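You operate a simulated robot arm through the tools that you are given. There is no shell and no other tool. Be economical: measure what you need, move in short steps, check, and stop when the job is done.

You run a simulated robot arm. Do the job below in one go: nothing can be reset, and whatever is moved stays where it is left.

Task
Put the steel jug on top of the blue housing. Open the tools drawer, take the bearing from the top of the steel table and leave it in the inside of the tools drawer and shut the drawer again. Open the table drawer, put the socket from there on the green tray, then shut the drawer. Fetch the 130 mm shaft from the top of the steel table and stand it on the top of the tool stand. Take the blue cap on the top of the steel table and put it away on the top of the packing table. Open the weights drawer, take the shaft stub that says "4" from the top of the steel table and put it in the inside of the weights drawer and shut the drawer again. Open the top left drawer, take the 34 metal ring from the top of the steel table and put it in the inside of the top left drawer and shut the drawer again. Open the deep drawer, put the brass plug from the top of the steel table in the inside of the deep drawer and shut the drawer again. The order is free. Set down upright: steel jug, shaft, blue cap, shaft stub.
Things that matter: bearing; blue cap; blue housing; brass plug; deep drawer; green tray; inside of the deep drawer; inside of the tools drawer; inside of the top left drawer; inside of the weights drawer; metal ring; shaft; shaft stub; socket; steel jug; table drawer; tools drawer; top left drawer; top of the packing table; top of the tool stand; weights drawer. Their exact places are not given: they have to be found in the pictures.

Only the result counts: the job must be done as asked and must still hold three seconds after the hand-in. Knocking over, shifting, dropping, spilling or breaking anything else fails it. A push-on lid holds only when it is set on centred and level and pressed home; a screw cap is set on level and turned clockwise until tight.

Robot
A 7-joint arm with a fingered hand on a trunk, on a base that drives. Base frame: it is fixed to the floor where the robot stands at the start and does not move with it; the origin is under the middle of the robot, x ahead of it, y to its left, z up; the surface under the hand at the start is at about z = 86. Readings come in cm, degrees, newtons and seconds.
With the tool pointing down near the work surface it reaches from about 40 to 74 cm from the robot's upright axis, wherever it stands. Its first joint turns from -166.0 to 166.0 degrees. Places, roughly: bearing (7x7x2 cm) [-500, -170, 80]; blue cap (4x4x5 cm) [-510, -100, 80]; blue housing (24x20x7 cm) [-60, -250, 80]; brass plug [-500, -175, 75]; deep drawer [-250, -240, 30]; green tray (23x17 cm) [-500, -32, 82]; inside of the deep drawer [-250, -250, 10]; inside of the tools drawer [-530, -240, 60]; inside of the top left drawer [-250, -250, 70]; inside of the weights drawer [-530, -240, 70]; metal ring [-500, -100, 75]; shaft [-500, -75, 100]; shaft stub [-500, -75, 75]; socket [-500, -75, 75]; steel jug (13x9x11 cm) [70, 0, 90]; table drawer [-500, -80, 70]; tools drawer [-530, -240, 60]; top left drawer [-250, -240, 70]; top of the packing table [-130, 500, 80]; top of the tool stand [-150, 10, 80]; weights drawer [-530, -240, 80]. Payload 3.4 kg.
Tool frame: the origin (TCP) lies between the finger pads and is the grasp point; the fingertips stand 2.5 cm ahead of it; z points along the fingers, y is the line along which they close. Largest opening 8.8 cm; the body of the gripper starts 2.9 cm behind the TCP. The gripper is a hand of 3 fingers: y runs from the thumb to the fingers, the wrist lies at [-1.3, -10.6, -17.4] in the tool frame, and closing takes about 1.5 s.
Orientation is told as [roll, pitch, yaw] about the base's x, y, z axes, in that order, counted from this pose: with the fingers straight down and the wrist toward the robot, the tool's x, y and z point along [0, 1, 0], [1, 0, 0] and [0, 0, -1] of the base frame.

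Tools
- The arm moves only by the tool move_arm. Its arguments are lists of equal length, an entry for each row: "linear": the shift along the tool's x, y, z in cm, a list of three; "rotation": the turn, a rotation vector about the tool's x, y, z in degrees, a list of three. In form: {"linear": [[tx, ty, tz], ...], "rotation": [[ax, ay, az], ...]}. A call has 1 to 12 rows; each row shifts and turns the commanded pose from where the row before left it, along the tool's axes as they then stand. "gripper" is the opening, from 0 (shut) to 1 (fully open), set as the call begins (left out, the last holds). Each row takes 0.2 s and may step no farther than 5 cm and 8.6 degrees from the row before; otherwise, or with a gripper value out of range, the whole call is refused. A pose out of reach is approached as far as the arm can. The call stops where the force on the tool passes 40 N (or 10 N more than at its start, if that is more) or the arm is blocked; 0.2 s more then pass. Each finger travels about 7.2 cm/s and halts on what it meets, pressing with about 23 N; the grip force reading is that of the motor and also rises with nothing between the fingers. The clock runs only during rows and for 0.2 s after the last one: add rows that do not move to give the fingers time. It gives the time, the measured TCP pose, the force on the tool (base axes), the opening and the grip force at its end, in the units of the frame above (readings bear some noise), with the torque about the TCP (base axes, N m) and any sound that the robot's microphone picked up, and new pictures: "pictures" is both (left out), scene, wrist or none.
- Cameras (640 x 400 px; columns grow to the right, rows downward): "scene" is now at [2.48, 14.37, 151.57]; the picture's right is [-0.17, -0.99, 0.00], its down [-0.61, 0.10, -0.78] and it looks along [0.77, -0.13, -0.62] (base axes); focal length 249 px, centre (320, 200). "wrist" rides on the gripper at [5.8, -8.5, -9.9] in the tool frame; the picture's right is [-0.67, 0.35, -0.66], its down [-0.69, -0.63, 0.37] and it looks along [-0.29, 0.69, 0.66] (tool axes); focal length 261 px, centre (320, 200).
- slide_trunk(by): slides the trunk up (or, below 0, down) by that many cm; the arm and the scene camera ride with it, the base frame stays. It gives what a move gives, with no picture.
- base_move(legs): drives the robot by 1 to 6 legs, each [ahead, left, turn to the left] in cm, cm and degrees, along the robot's own axes; the way and the turn of a leg run together, so that a leg with both is an arc; at most 150 cm and 180 degrees a leg. The arm and the cameras ride along, it lands a little off, and it stops where it bumps. It gives what a move gives, and a new picture of the scene camera.
- hand_shape(shape): the hand has 3 fingers and takes this shape, open, in about a second: jaw (thumb against the fingers, like two jaws); tri (thumb and two fingers); tip (a fingertip pinch); poke (one finger out to press); point (the index stretched); flat (the hand flat); cup (the hand cupped); fist (a fist). The gripper value then closes the fingers along that shape, each until it touches; the sizes above hold for jaw. It gives what a move gives, with no picture.
- head_to(pan, tilt): turns the head with the scene camera to pan (to the left, within 155 degrees either way) and tilt (down, from -29 to 69), counted from straight ahead of the robot. It gives what a move gives, and a new picture of the scene camera.
- locate(camera, pixels): for up to 12 pixels [column, row] of the newest picture of that camera ("zoom" is the newest enlarged one), the place [x, y, z] in the base frame of the surface seen there, good to about 0.2 cm. It takes no simulated time.
- enlarge(camera, box): a new picture of the part [left, top, right, bottom] of that camera's present view, enlarged. It takes no simulated time.
- hand_in(): hands the job in; it is judged then, once.

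Keep the steps short. Do not move on a guess: measure, check each grasp and each placing, and mend mistakes. In all there are 392 turns and 360 pictures (those below and enlarged ones count). Leave the gripper open and the arm clear of the work at the hand-in unless told otherwise, and finish with a single line.

The tools are called after "Emit:" by a JSON object that holds its "fn" and its "kwargs". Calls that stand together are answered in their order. move_arm: Moves the arm, as the interface text tells. Its arguments: {"type":"object","properties":{"linear":{"type":"array","items":{"type":"array","items":{"type":"number"}}},"rotation":{"type":"array","items":{"type":"array","items":{"type":"number"}}},"gripper":{"type":"number"},"pictures":{"type":"string","enum":["both","scene","wrist","none"]}},"required":["linear","rotation"]} The other tools are called the same way: slide_trunk (by) slides the trunk up or down; hand_shape (shape) gives the hand a shape; base_move (legs) drives the base; head_to (pan, tilt) turns the head that bears the scene camera; locate (camera, pixels) gives the place of the surface under pixels of a picture; enlarge (camera, box) takes an enlarged picture of a part of a camera's view; hand_in () hands the job in.

At the start:

```text
t: 0.0
ee_pos: [46.55, -1.89, 117.74]
ee_rot: [-0.1, 0.0, 0.0]
contact_force: [0.3, -0.3, 0.2]
wrist_torque: [0.03, -0.01, 0.02]
width: 8.78
grip_force: 0.1
shape: jaw
trunk travel left (down, up): [-52.5, 6.5]
robot x, y, heading: [0.21, 0.41, -0.3]
head pan, tilt: [-9.7, 38.4]
```

scene: 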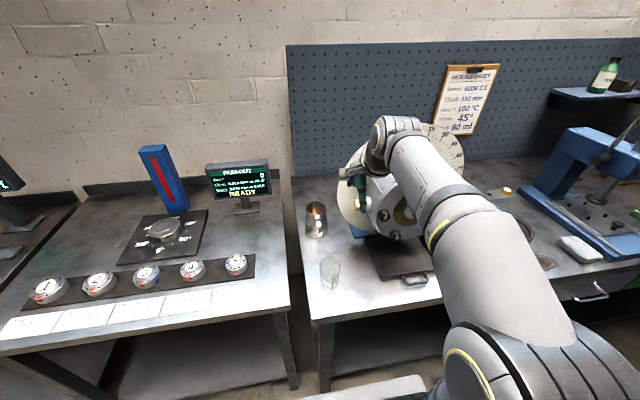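
wrist: 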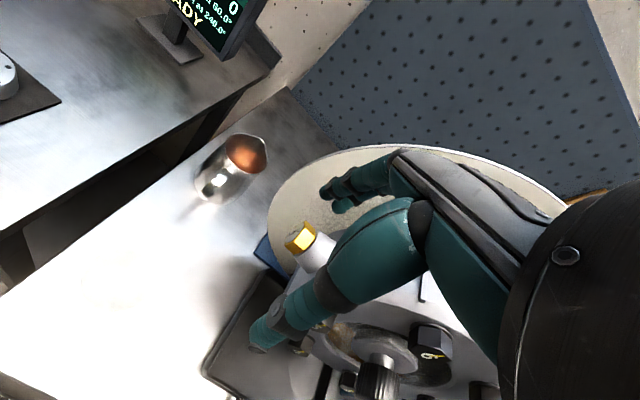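

I see a steel vessel at about (316,220) on the bench ahead. I measure it and look at it closer.

Emit:
{"fn": "locate", "kwargs": {"camera": "scene", "pixels": [[316, 205], [316, 220], [316, 235], [306, 220], [326, 220], [330, 272], [300, 250], [400, 262], [350, 220], [314, 320]]}}

Emit:
{"fn": "enlarge", "kwargs": {"camera": "scene", "box": [280, 160, 440, 300]}}

```text
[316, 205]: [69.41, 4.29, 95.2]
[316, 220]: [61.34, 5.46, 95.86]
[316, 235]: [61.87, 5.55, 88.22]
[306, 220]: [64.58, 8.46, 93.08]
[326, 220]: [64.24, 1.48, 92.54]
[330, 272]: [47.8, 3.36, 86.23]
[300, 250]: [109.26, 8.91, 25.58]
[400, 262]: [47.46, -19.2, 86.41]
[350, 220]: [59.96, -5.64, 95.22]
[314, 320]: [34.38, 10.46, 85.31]
```

```text
2.86 times, centred on (360, 230) of scene
```

zoom: 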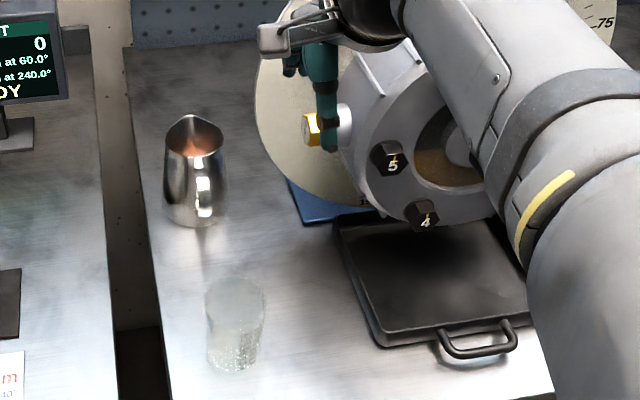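

The jug stands with its handle toward the robot, a glass next to it. Before grasping, I look for the blue housing to the right-rear.

Emit:
{"fn": "head_to", "kwargs": {"pan": -100, "tilt": 15}}

Emit:
{"fn": "head_to", "kwargs": {"pan": -150, "tilt": 12}}

Emit:
{"fn": "head_to", "kwargs": {"pan": 150, "tilt": 12}}

Emit:
{"fn": "head_to", "kwargs": {"pan": 90, "tilt": 12}}

```text
t: 1.6
ee_pos: [46.53, -1.83, 117.72]
ee_rot: [-0.1, 0.0, 0.0]
contact_force: [0.3, -0.2, -0.4]
wrist_torque: [-0.04, 0.02, 0.01]
width: 8.78
grip_force: 0.1
shape: jaw
trunk travel left (down, up): [-52.5, 6.5]
robot x, y, heading: [0.22, 0.12, 0.1]
head pan, tilt: [-100.0, 15.0]
```

scene: 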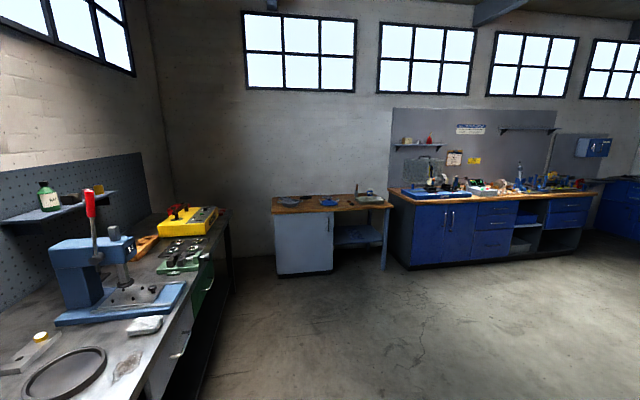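

```text
t: 2.8
ee_pos: [46.59, -1.93, 117.78]
ee_rot: [0.0, 0.0, 0.0]
contact_force: [0.5, -0.4, 0.5]
wrist_torque: [0.01, 0.01, -0.01]
width: 8.73
grip_force: 0.1
shape: jaw
trunk travel left (down, up): [-52.5, 6.5]
robot x, y, heading: [0.17, -0.01, -0.1]
head pan, tilt: [-150.0, 12.0]
```

scene: 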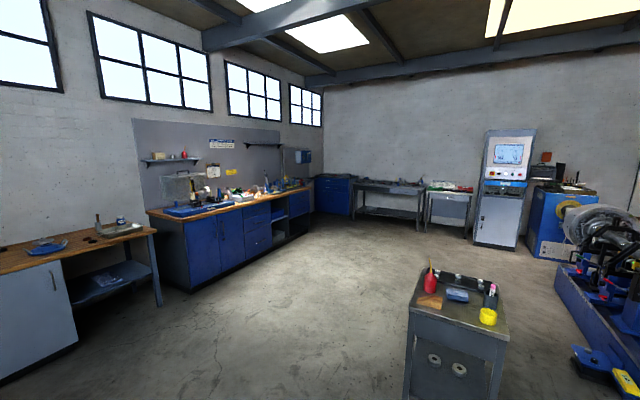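

```text
t: 6.9
ee_pos: [46.57, -1.87, 117.62]
ee_rot: [0.0, 0.1, 0.0]
contact_force: [-0.7, 0.5, 0.3]
wrist_torque: [0.04, 0.05, 0.02]
width: 8.78
grip_force: 0.0
shape: jaw
trunk travel left (down, up): [-52.5, 6.5]
robot x, y, heading: [0.34, 0.23, 0.1]
head pan, tilt: [150.0, 12.0]
```

scene: 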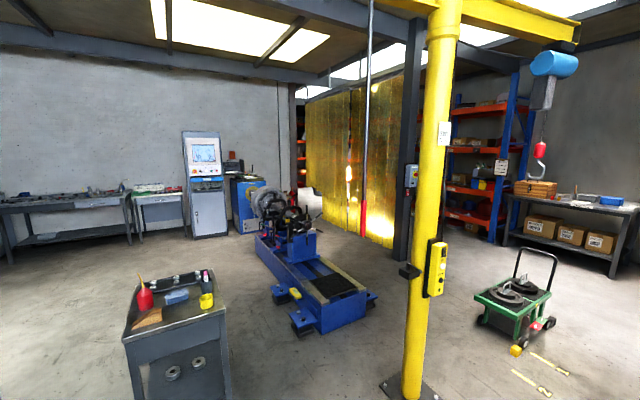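

```text
t: 8.2
ee_pos: [46.53, -1.75, 117.79]
ee_rot: [0.0, 0.0, 0.1]
contact_force: [0.2, 0.4, 1.0]
wrist_torque: [0.02, 0.02, 0.04]
width: 8.75
grip_force: 0.1
shape: jaw
trunk travel left (down, up): [-52.5, 6.5]
robot x, y, heading: [0.08, 0.2, -0.0]
head pan, tilt: [90.0, 12.0]
```

scene: 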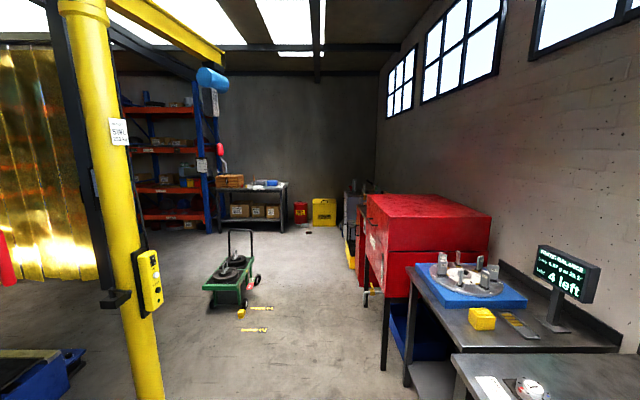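

The layout is clear. Now a closer look at the jug.

Emit:
{"fn": "head_to", "kwargs": {"pan": 0, "tilt": 45}}

Emit:
{"fn": "enlarge", "kwargs": {"camera": "scene", "box": [310, 140, 390, 190]}}

Emit:
{"fn": "enlarge", "kwargs": {"camera": "wrist", "box": [150, 100, 310, 240]}}

```text
t: 9.9
ee_pos: [46.52, -1.81, 117.73]
ee_rot: [0.2, 0.1, 0.0]
contact_force: [-0.2, 0.8, -0.5]
wrist_torque: [0.01, -0.02, 0.01]
width: 8.76
grip_force: 0.1
shape: jaw
trunk travel left (down, up): [-52.5, 6.5]
robot x, y, heading: [-0.2, 0.18, 0.1]
head pan, tilt: [0.0, 45.0]
```

scene: 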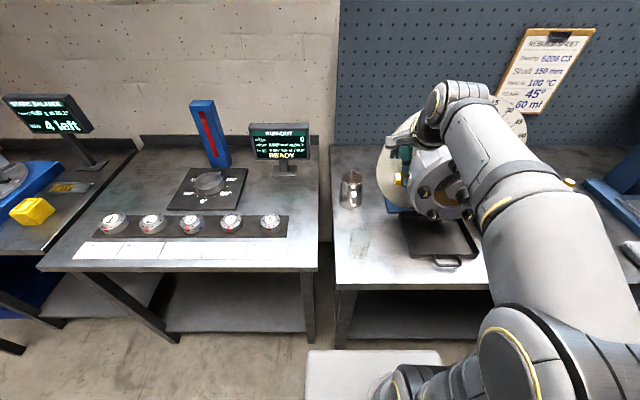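

```text
8.00 times, centred on (350, 165) of scene
```

zoom: 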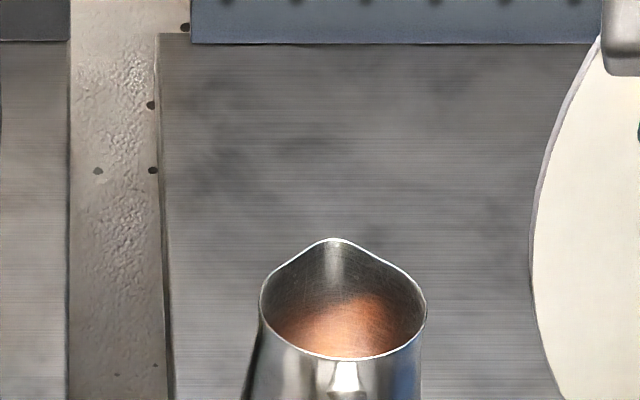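

```text
2.86 times, centred on (230, 170) of wrist
```

zoom: 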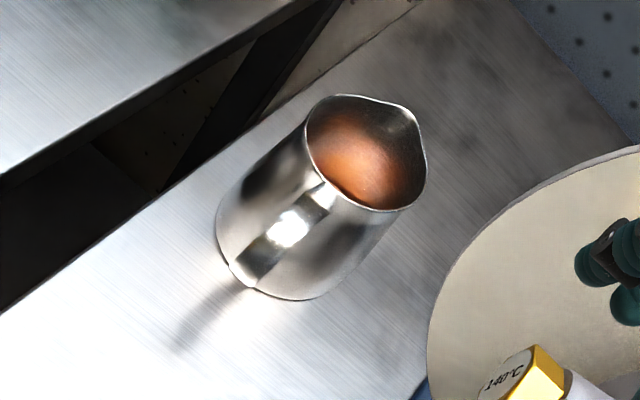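

The jug seems to hold liquid; keep it level. I measure its rim, handle and foot in the wrist zoom.

Emit:
{"fn": "locate", "kwargs": {"camera": "zoom", "pixels": [[309, 135], [345, 96], [408, 112], [424, 165], [395, 209], [330, 187], [290, 225], [245, 285], [225, 255], [310, 297], [360, 140], [260, 200]]}}

```text
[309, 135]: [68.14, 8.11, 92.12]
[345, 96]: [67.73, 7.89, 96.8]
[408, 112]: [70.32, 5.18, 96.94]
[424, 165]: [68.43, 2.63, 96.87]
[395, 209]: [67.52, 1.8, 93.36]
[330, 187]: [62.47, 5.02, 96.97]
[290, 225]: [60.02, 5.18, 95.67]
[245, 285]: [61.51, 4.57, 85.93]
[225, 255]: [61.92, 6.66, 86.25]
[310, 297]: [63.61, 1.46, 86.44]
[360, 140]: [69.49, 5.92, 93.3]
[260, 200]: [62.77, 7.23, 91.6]
```

Jug axis ≈ (66,5), rim z≈97, base ≈8 wide, handle toward −x. I plan a top grasp across y with the wrist to +y. Check the machine parts near it first.

Emit:
{"fn": "locate", "kwargs": {"camera": "scene", "pixels": [[378, 180], [385, 150], [400, 130], [398, 180], [425, 192], [405, 150], [360, 240], [340, 200]]}}

Emit:
{"fn": "move_arm", "kwargs": {"linear": [[0, 0, 0], [0, 0, 0], [0, 0, 0], [0, 0, 0], [0, 0, 0], [0, 0, 0], [0, 0, 0], [0, 0, 0], [0, 0, 0], [0, 0, 0], [0, 0, 0]], "rotation": [[0, 0, 8.2], [0, 0, 8.2], [0, 0, 8.2], [0, 0, 8.2], [0, 0, 8.2], [0, 0, 8.2], [0, 0, 8.2], [0, 0, 8.2], [0, 0, 8.2], [0, 0, 8.2], [0, 0, 8]], "gripper": 1}}

```text
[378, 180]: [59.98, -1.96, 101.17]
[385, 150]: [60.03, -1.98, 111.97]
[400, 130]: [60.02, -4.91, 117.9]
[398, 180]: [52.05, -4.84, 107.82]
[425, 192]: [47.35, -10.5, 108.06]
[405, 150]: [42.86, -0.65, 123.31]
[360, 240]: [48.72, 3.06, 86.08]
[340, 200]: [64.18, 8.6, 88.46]
```

```text
t: 12.3
ee_pos: [46.46, -1.84, 117.71]
ee_rot: [0.0, 0.0, -90.1]
contact_force: [-0.4, 0.1, 0.4]
wrist_torque: [0.01, 0.0, 0.02]
width: 8.75
grip_force: 0.0
shape: jaw
trunk travel left (down, up): [-52.5, 6.5]
robot x, y, heading: [0.08, 0.02, 0.2]
head pan, tilt: [0.0, 45.0]
```

scene: 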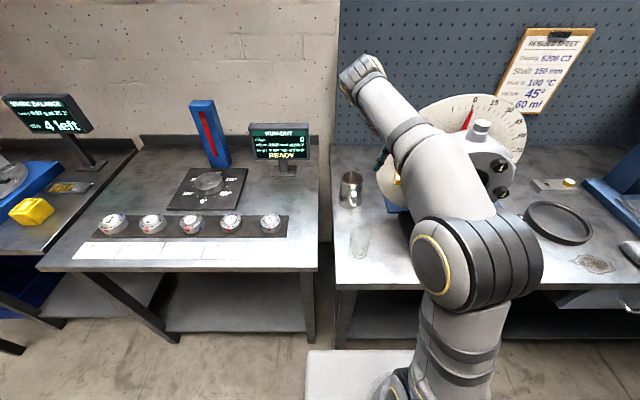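
wrist: 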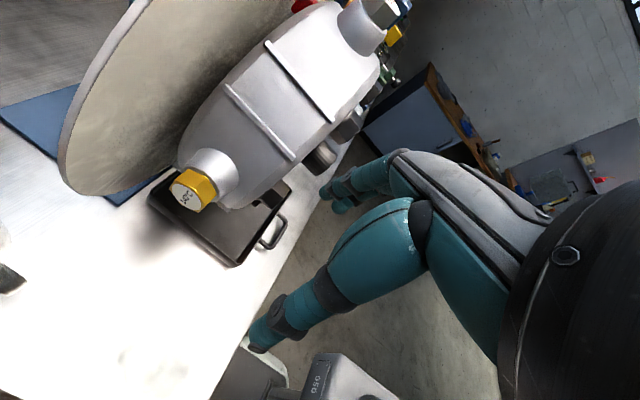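

The hand turned without contact. I go left, then ahead above the jug, staying high, then look.

Emit:
{"fn": "move_arm", "kwargs": {"linear": [[0, -3.5, 0], [0, -3.3, 0], [4, 0, 0], [4, 0, 0], [4, 0, 0], [4, 0, 0], [3.5, 0, 0], [0, 0, 4], [0, 0, 4]], "rotation": [[0, 0, 0], [0, 0, 0], [0, 0, 0], [0, 0, 0], [0, 0, 0], [0, 0, 0], [0, 0, 0], [0, 0, 0], [0, 0, 0]]}}

```text
t: 14.3
ee_pos: [55.28, 4.47, 107.58]
ee_rot: [0.1, 0.0, -89.9]
contact_force: [0.2, -0.2, 0.3]
wrist_torque: [-0.01, -0.03, -0.01]
width: 8.78
grip_force: 0.0
shape: jaw
out of reach, approached as far as the arm can: row 4, 5, 6, 7
trunk travel left (down, up): [-52.5, 6.5]
robot x, y, heading: [-0.22, 0.4, 0.0]
head pan, tilt: [0.0, 45.0]
```

scene: 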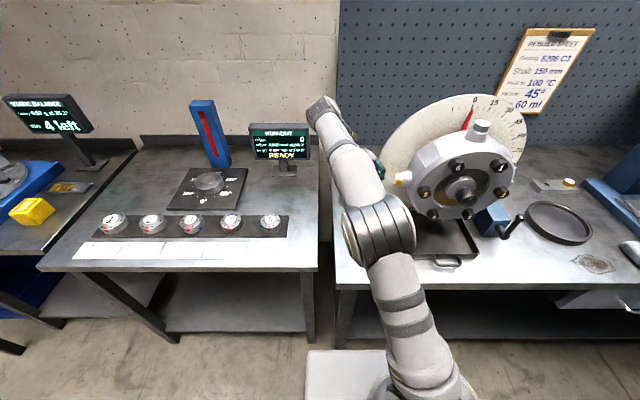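
wrist: 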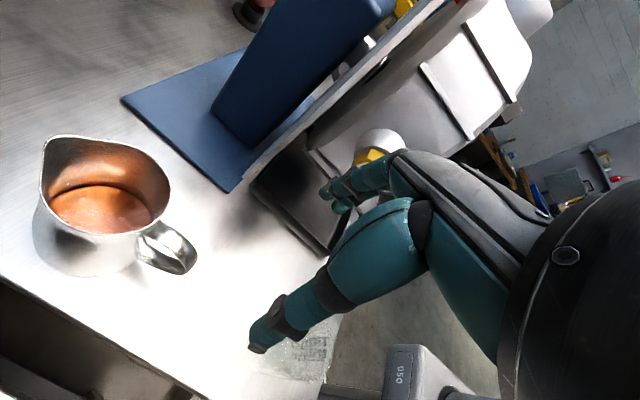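

The liquid is real (about half full). The arm is out of reach this high up; I check the gap between the robot's base (white block) and the bench.

Emit:
{"fn": "locate", "kwargs": {"camera": "scene", "pixels": [[370, 352], [320, 355], [350, 285], [345, 380], [350, 330], [400, 315]]}}

Emit:
{"fn": "locate", "kwargs": {"camera": "wrist", "pixels": [[50, 140], [168, 185], [100, 205], [190, 265], [105, 140], [45, 240], [420, 350], [150, 240]]}}

```text
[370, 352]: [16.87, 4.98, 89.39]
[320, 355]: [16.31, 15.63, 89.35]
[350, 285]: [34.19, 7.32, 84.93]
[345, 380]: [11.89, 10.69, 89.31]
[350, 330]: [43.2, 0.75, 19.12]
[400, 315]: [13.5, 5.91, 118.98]
```

```text
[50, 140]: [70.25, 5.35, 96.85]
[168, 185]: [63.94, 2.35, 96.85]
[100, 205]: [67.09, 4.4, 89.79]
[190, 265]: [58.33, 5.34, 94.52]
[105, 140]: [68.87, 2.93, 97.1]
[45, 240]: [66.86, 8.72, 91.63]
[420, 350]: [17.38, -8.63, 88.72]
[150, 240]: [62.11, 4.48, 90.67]
```

Base front is at x≈17, bench edge at 34. I shift the hand 4 cm left for clearance from the dial and drive 10 cm ahead.

Emit:
{"fn": "move_arm", "kwargs": {"linear": [[0, -3, 0], [0, -2, 0]], "rotation": [[0, 0, 0], [0, 0, 0]], "pictures": "none"}}

Emit:
{"fn": "base_move", "kwargs": {"legs": [[10, 0, 0]]}}

```text
t: 14.9
ee_pos: [55.35, 9.46, 107.37]
ee_rot: [0.0, 0.0, -89.9]
contact_force: [0.8, -0.7, 0.1]
wrist_torque: [0.01, -0.01, -0.01]
width: 8.77
grip_force: 0.0
shape: jaw
trunk travel left (down, up): [-52.5, 6.5]
robot x, y, heading: [0.19, -0.17, 0.2]
head pan, tilt: [0.0, 45.0]
```

```text
t: 16.0
ee_pos: [65.31, 9.58, 107.41]
ee_rot: [0.0, 0.0, -89.9]
contact_force: [-0.3, -0.5, -0.7]
wrist_torque: [-0.01, 0.0, 0.01]
width: 8.77
grip_force: 0.0
shape: jaw
trunk travel left (down, up): [-52.5, 6.5]
robot x, y, heading: [10.19, 0.15, 0.1]
head pan, tilt: [0.0, 45.0]
```

scene: 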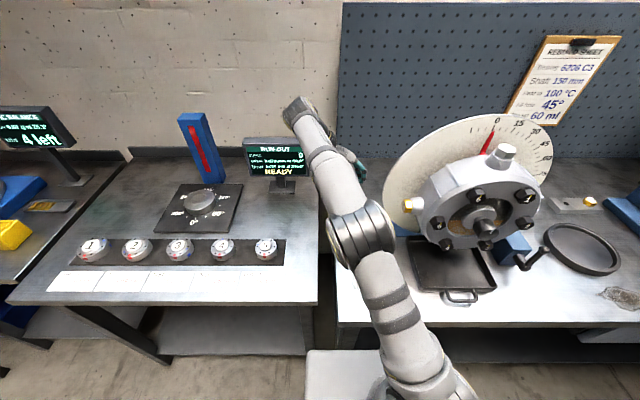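

Now above the jug: shift to (66,5) and down to z 102 to check alignment.

Emit:
{"fn": "move_arm", "kwargs": {"linear": [[0.7, 2.3, 0], [0, 2.3, 0], [0, 0, 3], [0, 0, 2.4], [0, 0, 0]], "rotation": [[0, 0, 0], [0, 0, 0], [0, 0, 0], [0, 0, 0], [0, 0, 0]]}}

```text
t: 17.2
ee_pos: [65.84, 5.02, 102.15]
ee_rot: [-0.1, 0.0, -89.9]
contact_force: [-0.1, 0.1, -0.1]
wrist_torque: [-0.02, 0.01, 0.01]
width: 8.77
grip_force: 0.1
shape: jaw
trunk travel left (down, up): [-52.5, 6.5]
robot x, y, heading: [10.11, -0.24, -0.1]
head pan, tilt: [0.0, 45.0]
```

scene: 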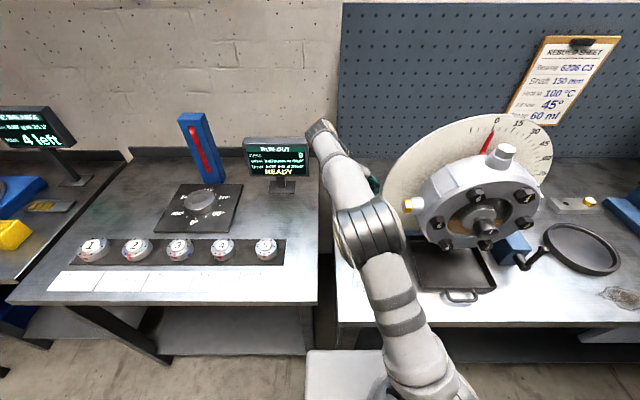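
wrist: 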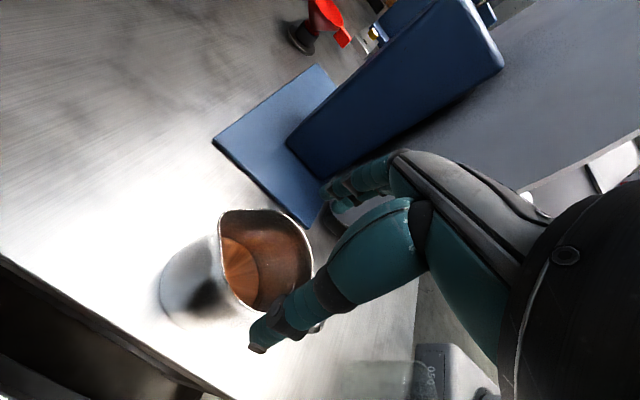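

I measure fingertips and rim.

Emit:
{"fn": "locate", "kwargs": {"camera": "wrist", "pixels": [[260, 345], [325, 190], [340, 210], [220, 215], [313, 262], [265, 210], [300, 225], [222, 280], [240, 265]]}}

Emit:
{"fn": "enlarge", "kwargs": {"camera": "wrist", "box": [150, 130, 430, 370]}}

```text
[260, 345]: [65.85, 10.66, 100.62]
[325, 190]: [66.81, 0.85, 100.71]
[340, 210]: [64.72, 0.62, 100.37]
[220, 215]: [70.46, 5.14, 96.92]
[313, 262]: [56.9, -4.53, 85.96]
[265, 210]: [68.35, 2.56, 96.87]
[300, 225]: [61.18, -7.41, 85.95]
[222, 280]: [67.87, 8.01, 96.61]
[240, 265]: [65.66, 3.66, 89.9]
```

```text
1.67 times, centred on (290, 250) of wrist
```

zoom: 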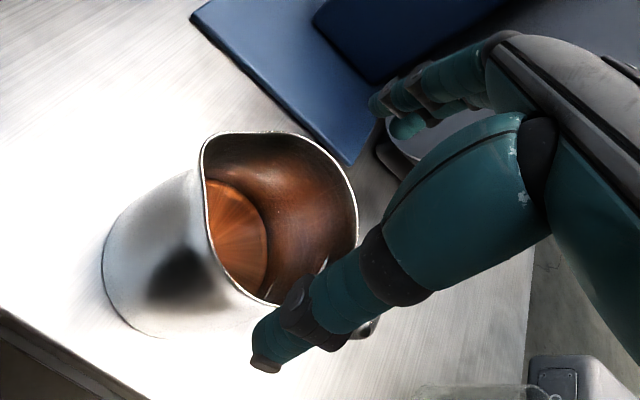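

Fingers straddle the rim (2.5…8). I lower to z≈94.7 in small steps, watching force.

Emit:
{"fn": "move_arm", "kwargs": {"linear": [[0, 0, 2], [0, 0, 2], [0, 0, 2], [0, 0, 1.4], [0, 0, 0]], "rotation": [[0, 0, 0], [0, 0, 0], [0, 0, 0], [0, 0, 0], [0, 0, 0]], "pictures": "wrist"}}

```text
t: 18.4
ee_pos: [65.69, 4.92, 94.93]
ee_rot: [0.5, 0.0, -89.8]
contact_force: [5.7, -1.6, 35.0]
wrist_torque: [-0.22, -0.08, 0.1]
width: 8.8
grip_force: 0.1
shape: jaw
trunk travel left (down, up): [-52.5, 6.5]
robot x, y, heading: [9.79, 0.29, -0.0]
head pan, tilt: [0.0, 45.0]
```

wrist: 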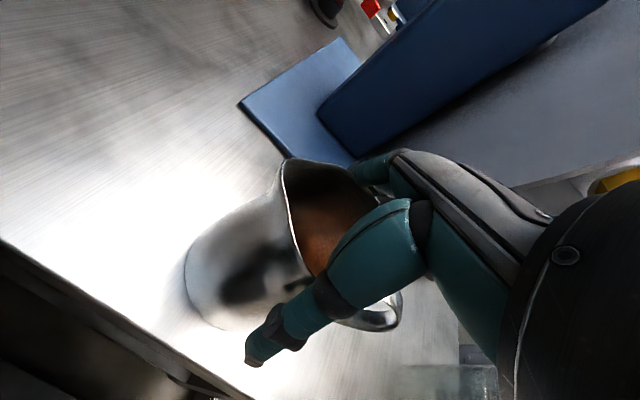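

The palm touches the rim (35 N). I back off 0.8 cm and close.

Emit:
{"fn": "move_arm", "kwargs": {"linear": [[0, 0, -0.9], [0, 0, 0]], "rotation": [[0, 0, 0], [0, 0, 0]], "pictures": "none"}}

Emit:
{"fn": "move_arm", "kwargs": {"linear": [[0, 0, 0], [0, 0, 0], [0, 0, 0], [0, 0, 0], [0, 0, 0], [0, 0, 0], [0, 0, 0], [0, 0, 0]], "rotation": [[0, 0, 0], [0, 0, 0], [0, 0, 0], [0, 0, 0], [0, 0, 0], [0, 0, 0], [0, 0, 0], [0, 0, 0]], "gripper": 0}}

```text
t: 19.0
ee_pos: [65.67, 5.14, 95.26]
ee_rot: [-0.2, 0.1, -89.9]
contact_force: [-1.0, -0.7, -1.7]
wrist_torque: [-0.07, 0.0, 0.0]
width: 8.79
grip_force: 0.2
shape: jaw
trunk travel left (down, up): [-52.5, 6.5]
robot x, y, heading: [10.05, -0.41, 0.3]
head pan, tilt: [0.0, 45.0]
```

```text
t: 20.8
ee_pos: [65.8, 5.04, 95.52]
ee_rot: [0.0, 0.0, -89.9]
contact_force: [-0.3, 0.0, 0.3]
wrist_torque: [-0.03, 0.03, -0.04]
width: 6.82
grip_force: 23.1
shape: jaw
trunk travel left (down, up): [-52.5, 6.5]
robot x, y, heading: [9.65, -0.0, 0.2]
head pan, tilt: [0.0, 45.0]
```

scene: 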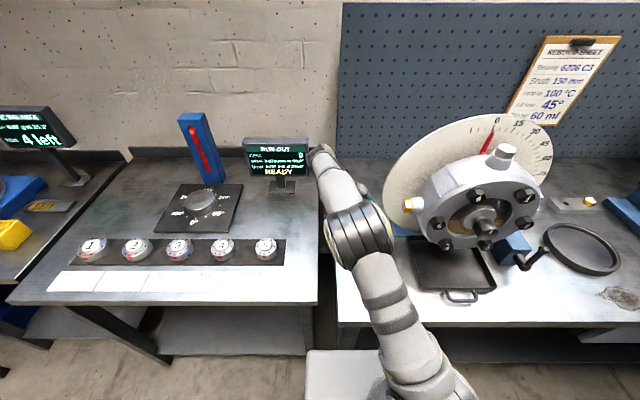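
wrist: 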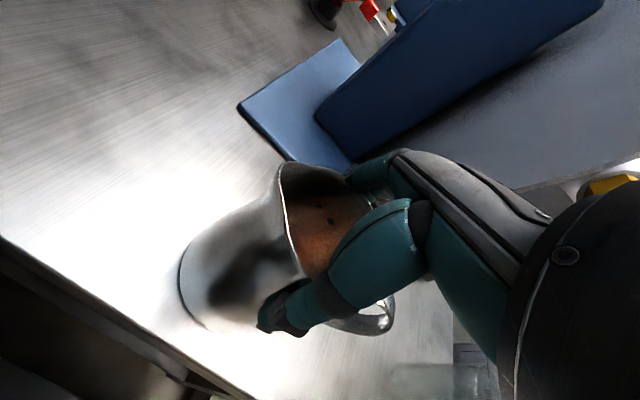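

Gripped at 6.8 cm with 23 N. I lift gently and check it comes along.

Emit:
{"fn": "move_arm", "kwargs": {"linear": [[0, 0, -0.5], [0, 0, -0.8], [0, 0, -1], [0, 0, -1.5], [0, 0, -2], [0, 0, -2], [0, 0, -1], [0, 0, 0]], "rotation": [[0, 0, 0], [0, 0, 0], [0, 0, 0], [0, 0, 0], [0, 0, 0], [0, 0, 0], [0, 0, 0], [0, 0, 0]]}}

```text
t: 22.6
ee_pos: [65.95, 4.83, 104.42]
ee_rot: [0.0, 0.0, -90.0]
contact_force: [0.6, -0.6, -3.2]
wrist_torque: [0.0, -0.01, -0.02]
width: 6.79
grip_force: 23.2
shape: jaw
trunk travel left (down, up): [-52.5, 6.5]
robot x, y, heading: [9.81, -0.02, 0.2]
head pan, tilt: [0.0, 45.0]
```

scene: 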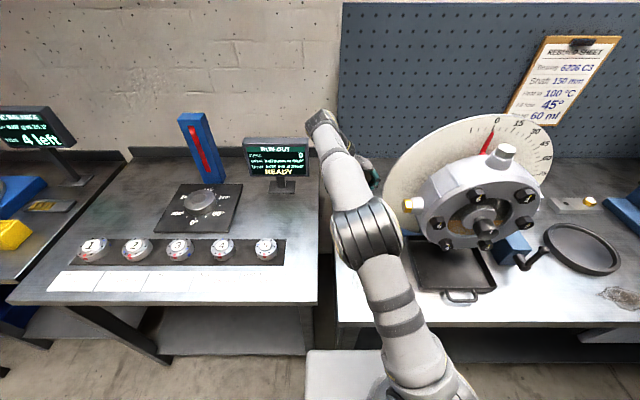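
wrist: 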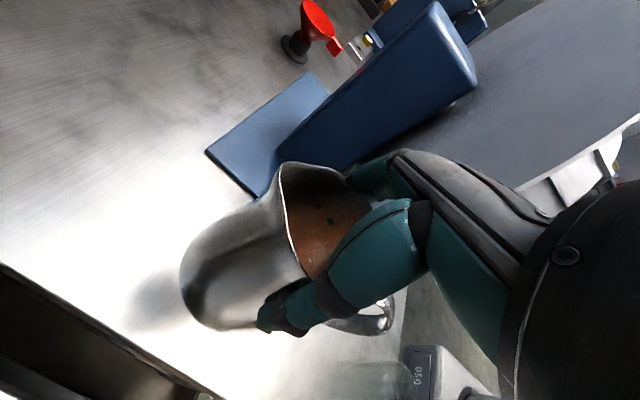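

The jug is held, upright. I raise the trunk 6 cm to clear the glass, then back off 50 cm.

Emit:
{"fn": "slide_trunk", "kwargs": {"by": 6}}

Emit:
{"fn": "base_move", "kwargs": {"legs": [[-50, 0, 0], [0, 0, -45], [0, 0, -45]]}}

```text
t: 23.6
ee_pos: [65.95, 4.87, 110.39]
ee_rot: [0.0, 0.0, -89.9]
contact_force: [-1.1, -0.5, -4.4]
wrist_torque: [0.0, 0.02, 0.05]
width: 6.81
grip_force: 22.8
shape: jaw
trunk travel left (down, up): [-58.5, 0.5]
robot x, y, heading: [9.51, 0.14, -0.1]
head pan, tilt: [0.0, 45.0]
```

```text
t: 30.6
ee_pos: [-34.01, -55.87, 110.39]
ee_rot: [0.0, 0.0, -179.2]
contact_force: [-0.1, 0.1, -4.1]
wrist_torque: [0.05, 0.0, 0.01]
width: 6.76
grip_force: 23.2
shape: jaw
trunk travel left (down, up): [-58.5, 0.5]
robot x, y, heading: [-39.46, -0.19, -89.2]
head pan, tilt: [0.0, 45.0]
```

scene: 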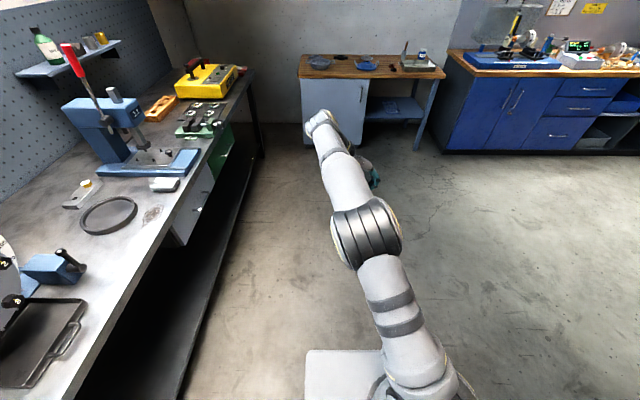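

The small wooden table is ahead. I measure it.

Emit:
{"fn": "locate", "kwargs": {"camera": "scene", "pixels": [[366, 63], [300, 78], [445, 78], [345, 55], [320, 62], [366, 74], [420, 60]]}}

Emit:
{"fn": "enlarge", "kwargs": {"camera": "scene", "box": [290, 30, 460, 100]}}

```text
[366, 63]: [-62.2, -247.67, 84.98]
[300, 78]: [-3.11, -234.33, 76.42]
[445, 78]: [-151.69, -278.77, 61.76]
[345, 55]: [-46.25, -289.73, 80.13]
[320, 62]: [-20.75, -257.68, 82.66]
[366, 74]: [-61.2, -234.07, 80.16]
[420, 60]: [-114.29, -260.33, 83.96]
```

```text
3.76 times, centred on (375, 65) of scene
```

zoom: 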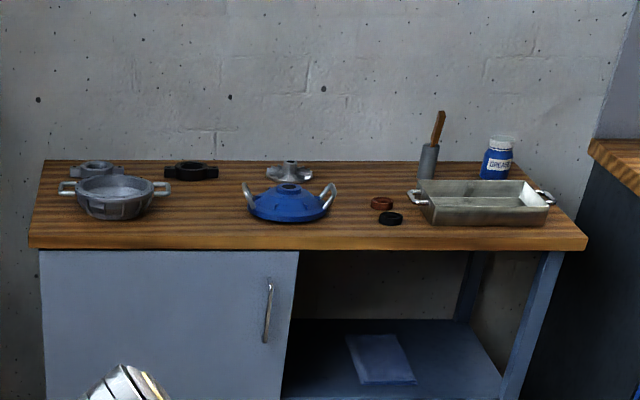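

The blue domed housing with side handles is at about (−62,−248). I drive closer for a good look.

Emit:
{"fn": "base_move", "kwargs": {"legs": [[140, -27, 0]]}}

Emit:
{"fn": "head_to", "kwargs": {"pan": 0, "tilt": 28}}

```text
t: 37.7
ee_pos: [-59.71, -196.12, 110.37]
ee_rot: [0.0, 0.0, -179.6]
contact_force: [0.2, -0.6, -4.5]
wrist_torque: [0.04, 0.01, 0.05]
width: 6.8
grip_force: 23.2
shape: jaw
trunk travel left (down, up): [-58.5, 0.5]
robot x, y, heading: [-64.84, -140.13, -89.7]
head pan, tilt: [0.0, 45.0]
```

scene: 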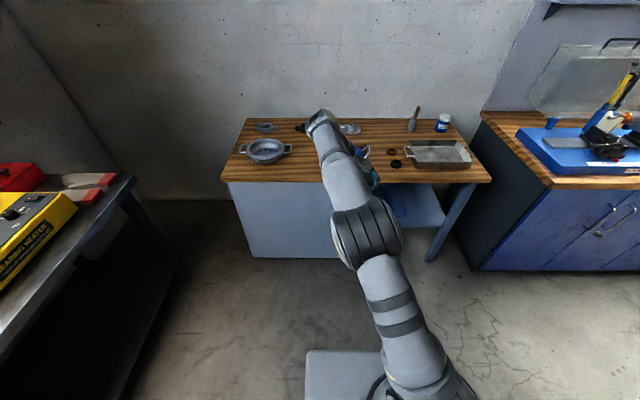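

```text
t: 38.5
ee_pos: [-59.81, -196.12, 110.37]
ee_rot: [0.0, -0.1, -179.6]
contact_force: [0.3, 0.6, -3.5]
wrist_torque: [-0.01, 0.02, 0.03]
width: 6.8
grip_force: 23.1
shape: jaw
trunk travel left (down, up): [-58.5, 0.5]
robot x, y, heading: [-64.64, -140.23, -89.6]
head pan, tilt: [0.0, 28.0]
```

scene: 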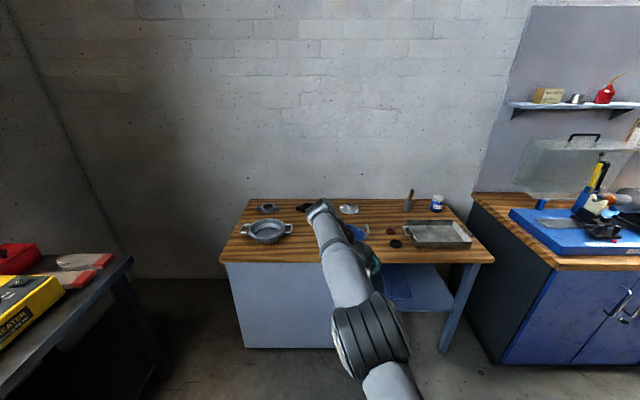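

The arm hides it; I strafe right and get closer to see it, with a wrist picture too.

Emit:
{"fn": "base_move", "kwargs": {"legs": [[25, -28, 0]]}}

Emit:
{"fn": "move_arm", "kwargs": {"linear": [[0, 0, 0]], "rotation": [[0, 0, 0]], "pictures": "wrist"}}

Emit:
{"fn": "enlarge", "kwargs": {"camera": "scene", "box": [200, 180, 340, 290]}}

```text
t: 40.9
ee_pos: [-87.86, -220.98, 110.39]
ee_rot: [0.1, 0.0, -179.6]
contact_force: [-0.5, -0.8, -3.3]
wrist_torque: [0.03, 0.02, 0.0]
width: 6.78
grip_force: 22.8
shape: jaw
trunk travel left (down, up): [-58.5, 0.5]
robot x, y, heading: [-92.86, -164.72, -89.5]
head pan, tilt: [0.0, 28.0]
```

scene: 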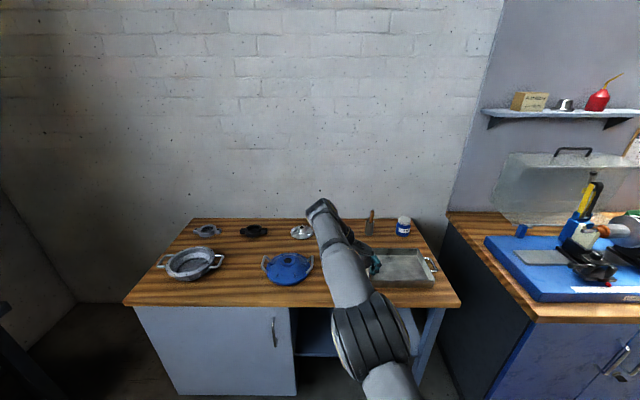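

```text
t: 41.3
ee_pos: [-87.81, -220.89, 110.37]
ee_rot: [-0.1, 0.0, -179.5]
contact_force: [-1.3, -0.7, -3.9]
wrist_torque: [0.03, 0.01, 0.0]
width: 6.77
grip_force: 22.9
shape: jaw
trunk travel left (down, up): [-58.5, 0.5]
robot x, y, heading: [-93.19, -164.84, -89.5]
head pan, tilt: [0.0, 28.0]
```

wrist: 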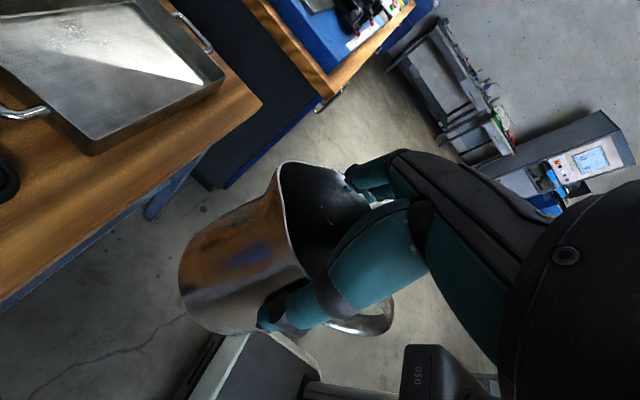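

```text
3.64 times, centred on (270, 235) of scene
```

zoom: 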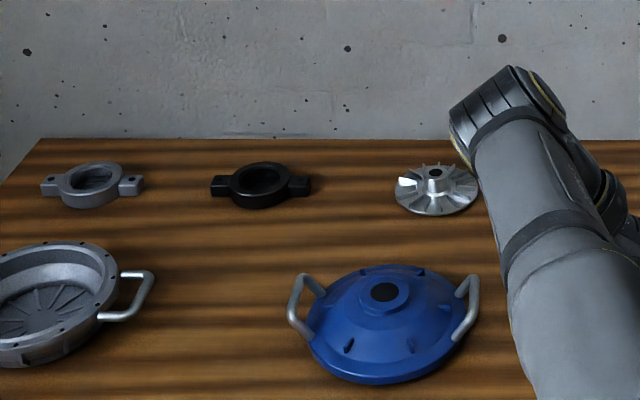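

The top of the blue housing is a small raised hub. I measure it precisely.

Emit:
{"fn": "locate", "kwargs": {"camera": "zoom", "pixels": [[362, 290], [409, 288], [385, 275], [385, 304], [366, 297], [404, 297], [385, 310], [355, 297], [415, 297], [385, 270], [385, 345], [384, 291]]}}

Emit:
{"fn": "enlarge", "kwargs": {"camera": "scene", "box": [255, 240, 320, 290]}}

```text
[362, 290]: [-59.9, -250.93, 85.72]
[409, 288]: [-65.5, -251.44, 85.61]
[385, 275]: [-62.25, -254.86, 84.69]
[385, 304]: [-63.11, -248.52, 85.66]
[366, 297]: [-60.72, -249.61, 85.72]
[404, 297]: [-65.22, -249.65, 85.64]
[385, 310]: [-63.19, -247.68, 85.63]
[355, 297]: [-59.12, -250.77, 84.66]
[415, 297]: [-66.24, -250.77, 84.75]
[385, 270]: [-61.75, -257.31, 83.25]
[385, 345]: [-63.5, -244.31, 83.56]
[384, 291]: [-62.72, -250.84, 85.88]
```

```text
8.00 times, centred on (288, 265) of scene
```

zoom: 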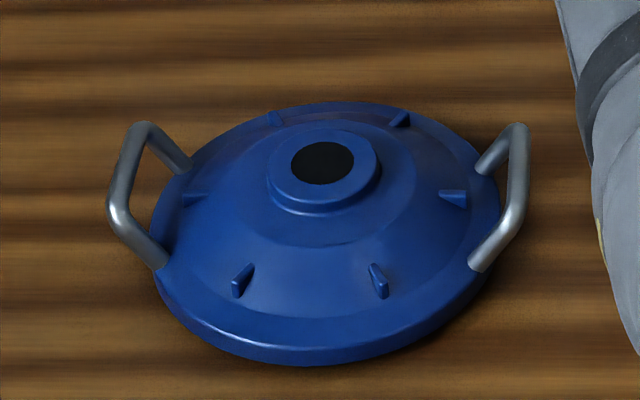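

Emit:
{"fn": "locate", "kwargs": {"camera": "zoom", "pixels": [[272, 165], [376, 162], [324, 133], [324, 198], [322, 163], [284, 143], [366, 140], [284, 187], [366, 185]]}}

```text
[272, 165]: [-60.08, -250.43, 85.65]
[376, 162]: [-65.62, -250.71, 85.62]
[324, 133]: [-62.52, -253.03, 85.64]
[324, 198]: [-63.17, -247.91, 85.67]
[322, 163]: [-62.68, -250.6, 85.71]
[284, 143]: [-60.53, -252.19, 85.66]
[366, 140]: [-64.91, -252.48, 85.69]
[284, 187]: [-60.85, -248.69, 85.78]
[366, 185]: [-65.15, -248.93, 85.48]
```

Hub centre ≈ (−62.85, −250.5), top z 85.7, ⌀5.6. The jug's base centre is under the TCP, 9.3 below. I drive over it.

Emit:
{"fn": "base_move", "kwargs": {"legs": [[29.3, 25, 0]]}}

```text
t: 43.7
ee_pos: [-62.25, -250.14, 110.26]
ee_rot: [-0.1, 0.0, -179.5]
contact_force: [0.8, -0.5, -4.7]
wrist_torque: [0.04, 0.02, 0.01]
width: 6.78
grip_force: 22.8
shape: jaw
trunk travel left (down, up): [-58.5, 0.5]
robot x, y, heading: [-67.21, -193.92, -89.4]
head pan, tilt: [0.0, 28.0]
```

scene: 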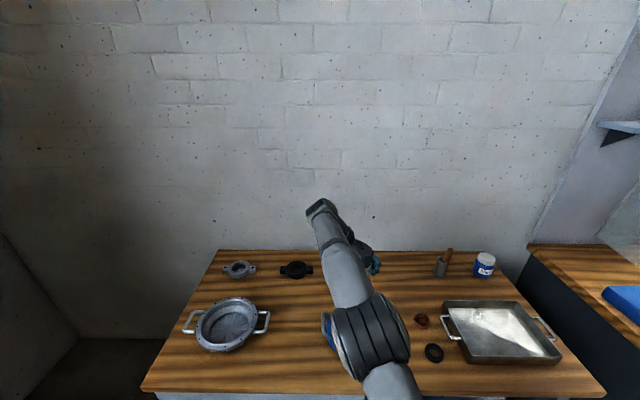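

Fine-correct (−0.6 x, −0.36 y) and lower to 3 cm above the hub.

Emit:
{"fn": "move_arm", "kwargs": {"linear": [[0.36, 0.6, 0], [0, 0, 3], [0, 0, 3], [0, 0, 3], [0, 0, 2.5], [0, 0, 0]], "rotation": [[0, 0, 0], [0, 0, 0], [0, 0, 0], [0, 0, 0], [0, 0, 0], [0, 0, 0]]}}

```text
t: 45.1
ee_pos: [-62.93, -250.3, 98.88]
ee_rot: [0.1, 0.0, -179.4]
contact_force: [-0.1, -0.5, -3.2]
wrist_torque: [-0.02, 0.03, 0.03]
width: 6.79
grip_force: 22.5
shape: jaw
trunk travel left (down, up): [-58.5, 0.5]
robot x, y, heading: [-67.42, -194.01, -89.4]
head pan, tilt: [0.0, 28.0]
```

scene: 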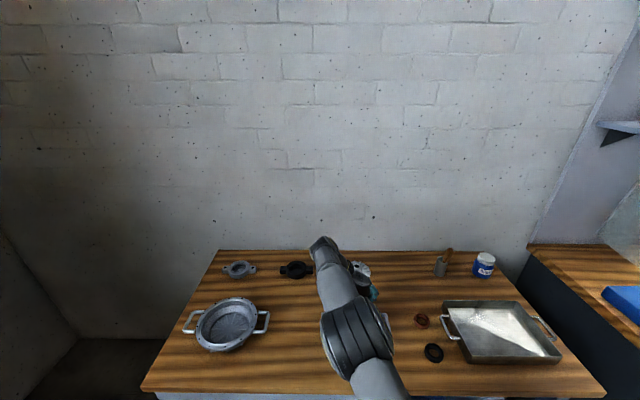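
wrist: 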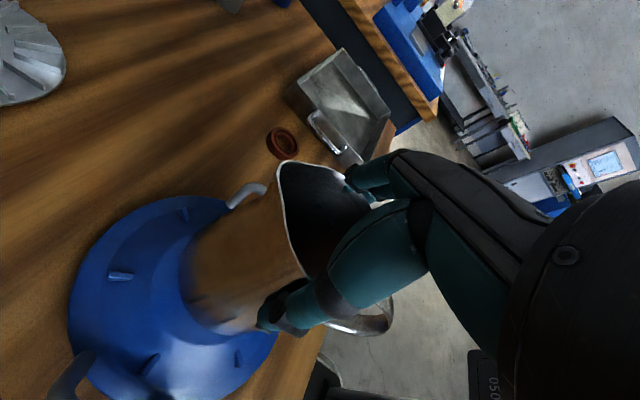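

I check the jug's foot position.

Emit:
{"fn": "locate", "kwargs": {"camera": "wrist", "pixels": [[183, 275], [188, 300], [200, 317], [218, 330], [190, 245], [245, 333], [280, 190]]}}

```text
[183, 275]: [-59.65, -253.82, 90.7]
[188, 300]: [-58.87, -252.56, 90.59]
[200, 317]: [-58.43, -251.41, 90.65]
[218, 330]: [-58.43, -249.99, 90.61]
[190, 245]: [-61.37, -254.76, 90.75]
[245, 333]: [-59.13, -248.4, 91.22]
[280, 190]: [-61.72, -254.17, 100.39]
```

The foot centre is on the hub axis. I lower carefully.

Emit:
{"fn": "move_arm", "kwargs": {"linear": [[0, 0, 1], [0, 0, 1], [0, 0, 0.8], [0, 0, 0.4], [0, 0, 0.3], [0, 0, 0]], "rotation": [[0, 0, 0], [0, 0, 0], [0, 0, 0], [0, 0, 0], [0, 0, 0], [0, 0, 0]], "pictures": "none"}}

Emit:
{"fn": "move_arm", "kwargs": {"linear": [[0, 0, 0.2], [0, 0, 0]], "rotation": [[0, 0, 0], [0, 0, 0]], "pictures": "wrist"}}

```text
t: 46.5
ee_pos: [-62.88, -250.49, 95.39]
ee_rot: [0.0, 0.0, -179.4]
contact_force: [0.6, -0.4, -4.4]
wrist_torque: [0.01, -0.02, -0.03]
width: 6.8
grip_force: 22.5
shape: jaw
trunk travel left (down, up): [-58.5, 0.5]
robot x, y, heading: [-67.57, -194.16, -89.7]
head pan, tilt: [0.0, 28.0]
```

```text
t: 47.1
ee_pos: [-62.75, -250.35, 95.12]
ee_rot: [0.0, 0.0, -179.4]
contact_force: [-0.3, 0.3, -3.2]
wrist_torque: [0.0, 0.02, 0.03]
width: 6.82
grip_force: 22.7
shape: jaw
trunk travel left (down, up): [-58.5, 0.5]
robot x, y, heading: [-67.82, -193.93, -89.5]
head pan, tilt: [0.0, 28.0]
```

wrist: 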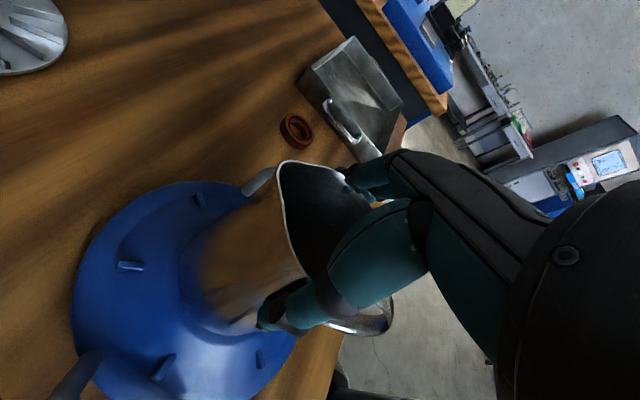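

Not touching yet; a bit more in small steps.

Emit:
{"fn": "move_arm", "kwargs": {"linear": [[0, 0, 0.15], [0, 0, 0]], "rotation": [[0, 0, 0], [0, 0, 0]], "pictures": "none"}}

Emit:
{"fn": "move_arm", "kwargs": {"linear": [[0, 0, 0.15], [0, 0, 0]], "rotation": [[0, 0, 0], [0, 0, 0]], "pictures": "none"}}

```text
t: 47.7
ee_pos: [-62.76, -250.32, 95.18]
ee_rot: [0.2, 0.0, -179.4]
contact_force: [1.7, -1.7, 5.5]
wrist_torque: [0.02, 0.17, 0.01]
width: 6.78
grip_force: 23.1
shape: jaw
trunk travel left (down, up): [-58.5, 0.5]
robot x, y, heading: [-67.56, -194.23, -89.3]
head pan, tilt: [0.0, 28.0]
```

```text
t: 48.3
ee_pos: [-62.75, -250.26, 95.04]
ee_rot: [0.2, 0.0, -179.1]
contact_force: [3.3, -4.4, 18.0]
wrist_torque: [-0.01, 0.34, 0.04]
width: 6.73
grip_force: 22.8
shape: jaw
trunk travel left (down, up): [-58.5, 0.5]
robot x, y, heading: [-67.55, -194.15, -89.5]
head pan, tilt: [0.0, 28.0]
```

Contact at z≈95.1. I relax 0.1 and open slowly.

Emit:
{"fn": "move_arm", "kwargs": {"linear": [[0, 0, -0.15], [0, 0, 0]], "rotation": [[0, 0, 0], [0, 0, 0]], "pictures": "none"}}

Emit:
{"fn": "move_arm", "kwargs": {"linear": [[0, 0, 0], [0, 0, 0], [0, 0, 0], [0, 0, 0], [0, 0, 0]], "rotation": [[0, 0, 0], [0, 0, 0], [0, 0, 0], [0, 0, 0], [0, 0, 0]], "gripper": 1, "pictures": "wrist"}}

```text
t: 48.9
ee_pos: [-62.81, -250.34, 94.94]
ee_rot: [0.1, 0.0, -179.3]
contact_force: [3.4, -3.2, 14.8]
wrist_torque: [-0.04, 0.15, 0.05]
width: 6.72
grip_force: 23.6
shape: jaw
trunk travel left (down, up): [-58.5, 0.5]
robot x, y, heading: [-67.41, -194.42, -89.4]
head pan, tilt: [0.0, 28.0]
```

```text
t: 50.1
ee_pos: [-62.89, -250.14, 95.08]
ee_rot: [0.1, 0.0, -179.5]
contact_force: [3.4, -1.8, 10.0]
wrist_torque: [0.0, 0.06, 0.01]
width: 8.8
grip_force: 0.1
shape: jaw
trunk travel left (down, up): [-58.5, 0.5]
robot x, y, heading: [-67.58, -193.97, -89.4]
head pan, tilt: [0.0, 28.0]
```

wrist: 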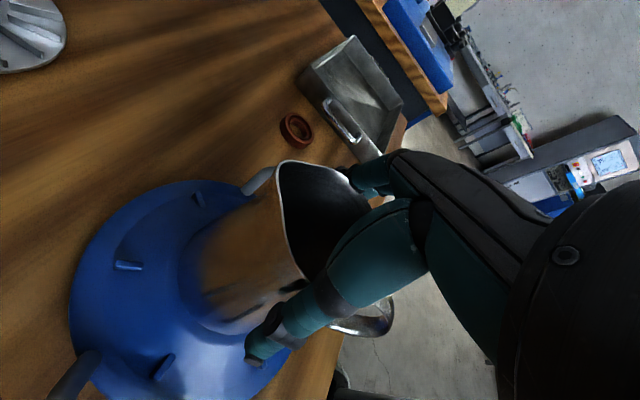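

Released. I raise straight up in small steps.

Emit:
{"fn": "move_arm", "kwargs": {"linear": [[0, 0, -0.5], [0, 0, -1], [0, 0, -2], [0, 0, -3], [0, 0, -4], [0, 0, -4]], "rotation": [[0, 0, 0], [0, 0, 0], [0, 0, 0], [0, 0, 0], [0, 0, 0], [0, 0, 0]]}}

```text
t: 51.5
ee_pos: [-63.06, -250.27, 109.58]
ee_rot: [-0.1, -0.1, -179.3]
contact_force: [-0.6, -0.4, 0.0]
wrist_torque: [0.0, -0.04, -0.02]
width: 8.79
grip_force: 0.1
shape: jaw
trunk travel left (down, up): [-58.5, 0.5]
robot x, y, heading: [-67.84, -194.15, -89.5]
head pan, tilt: [0.0, 28.0]
```

scene: 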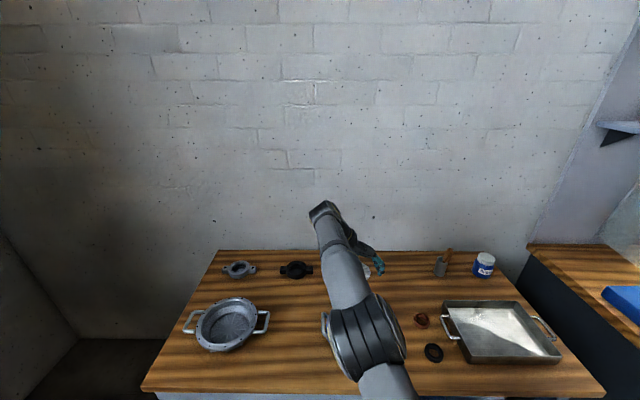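
wrist: 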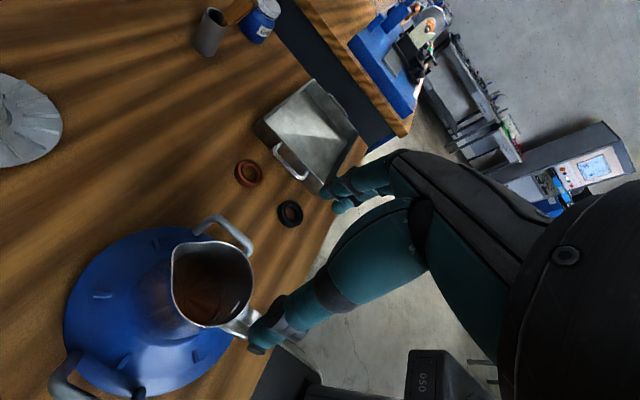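

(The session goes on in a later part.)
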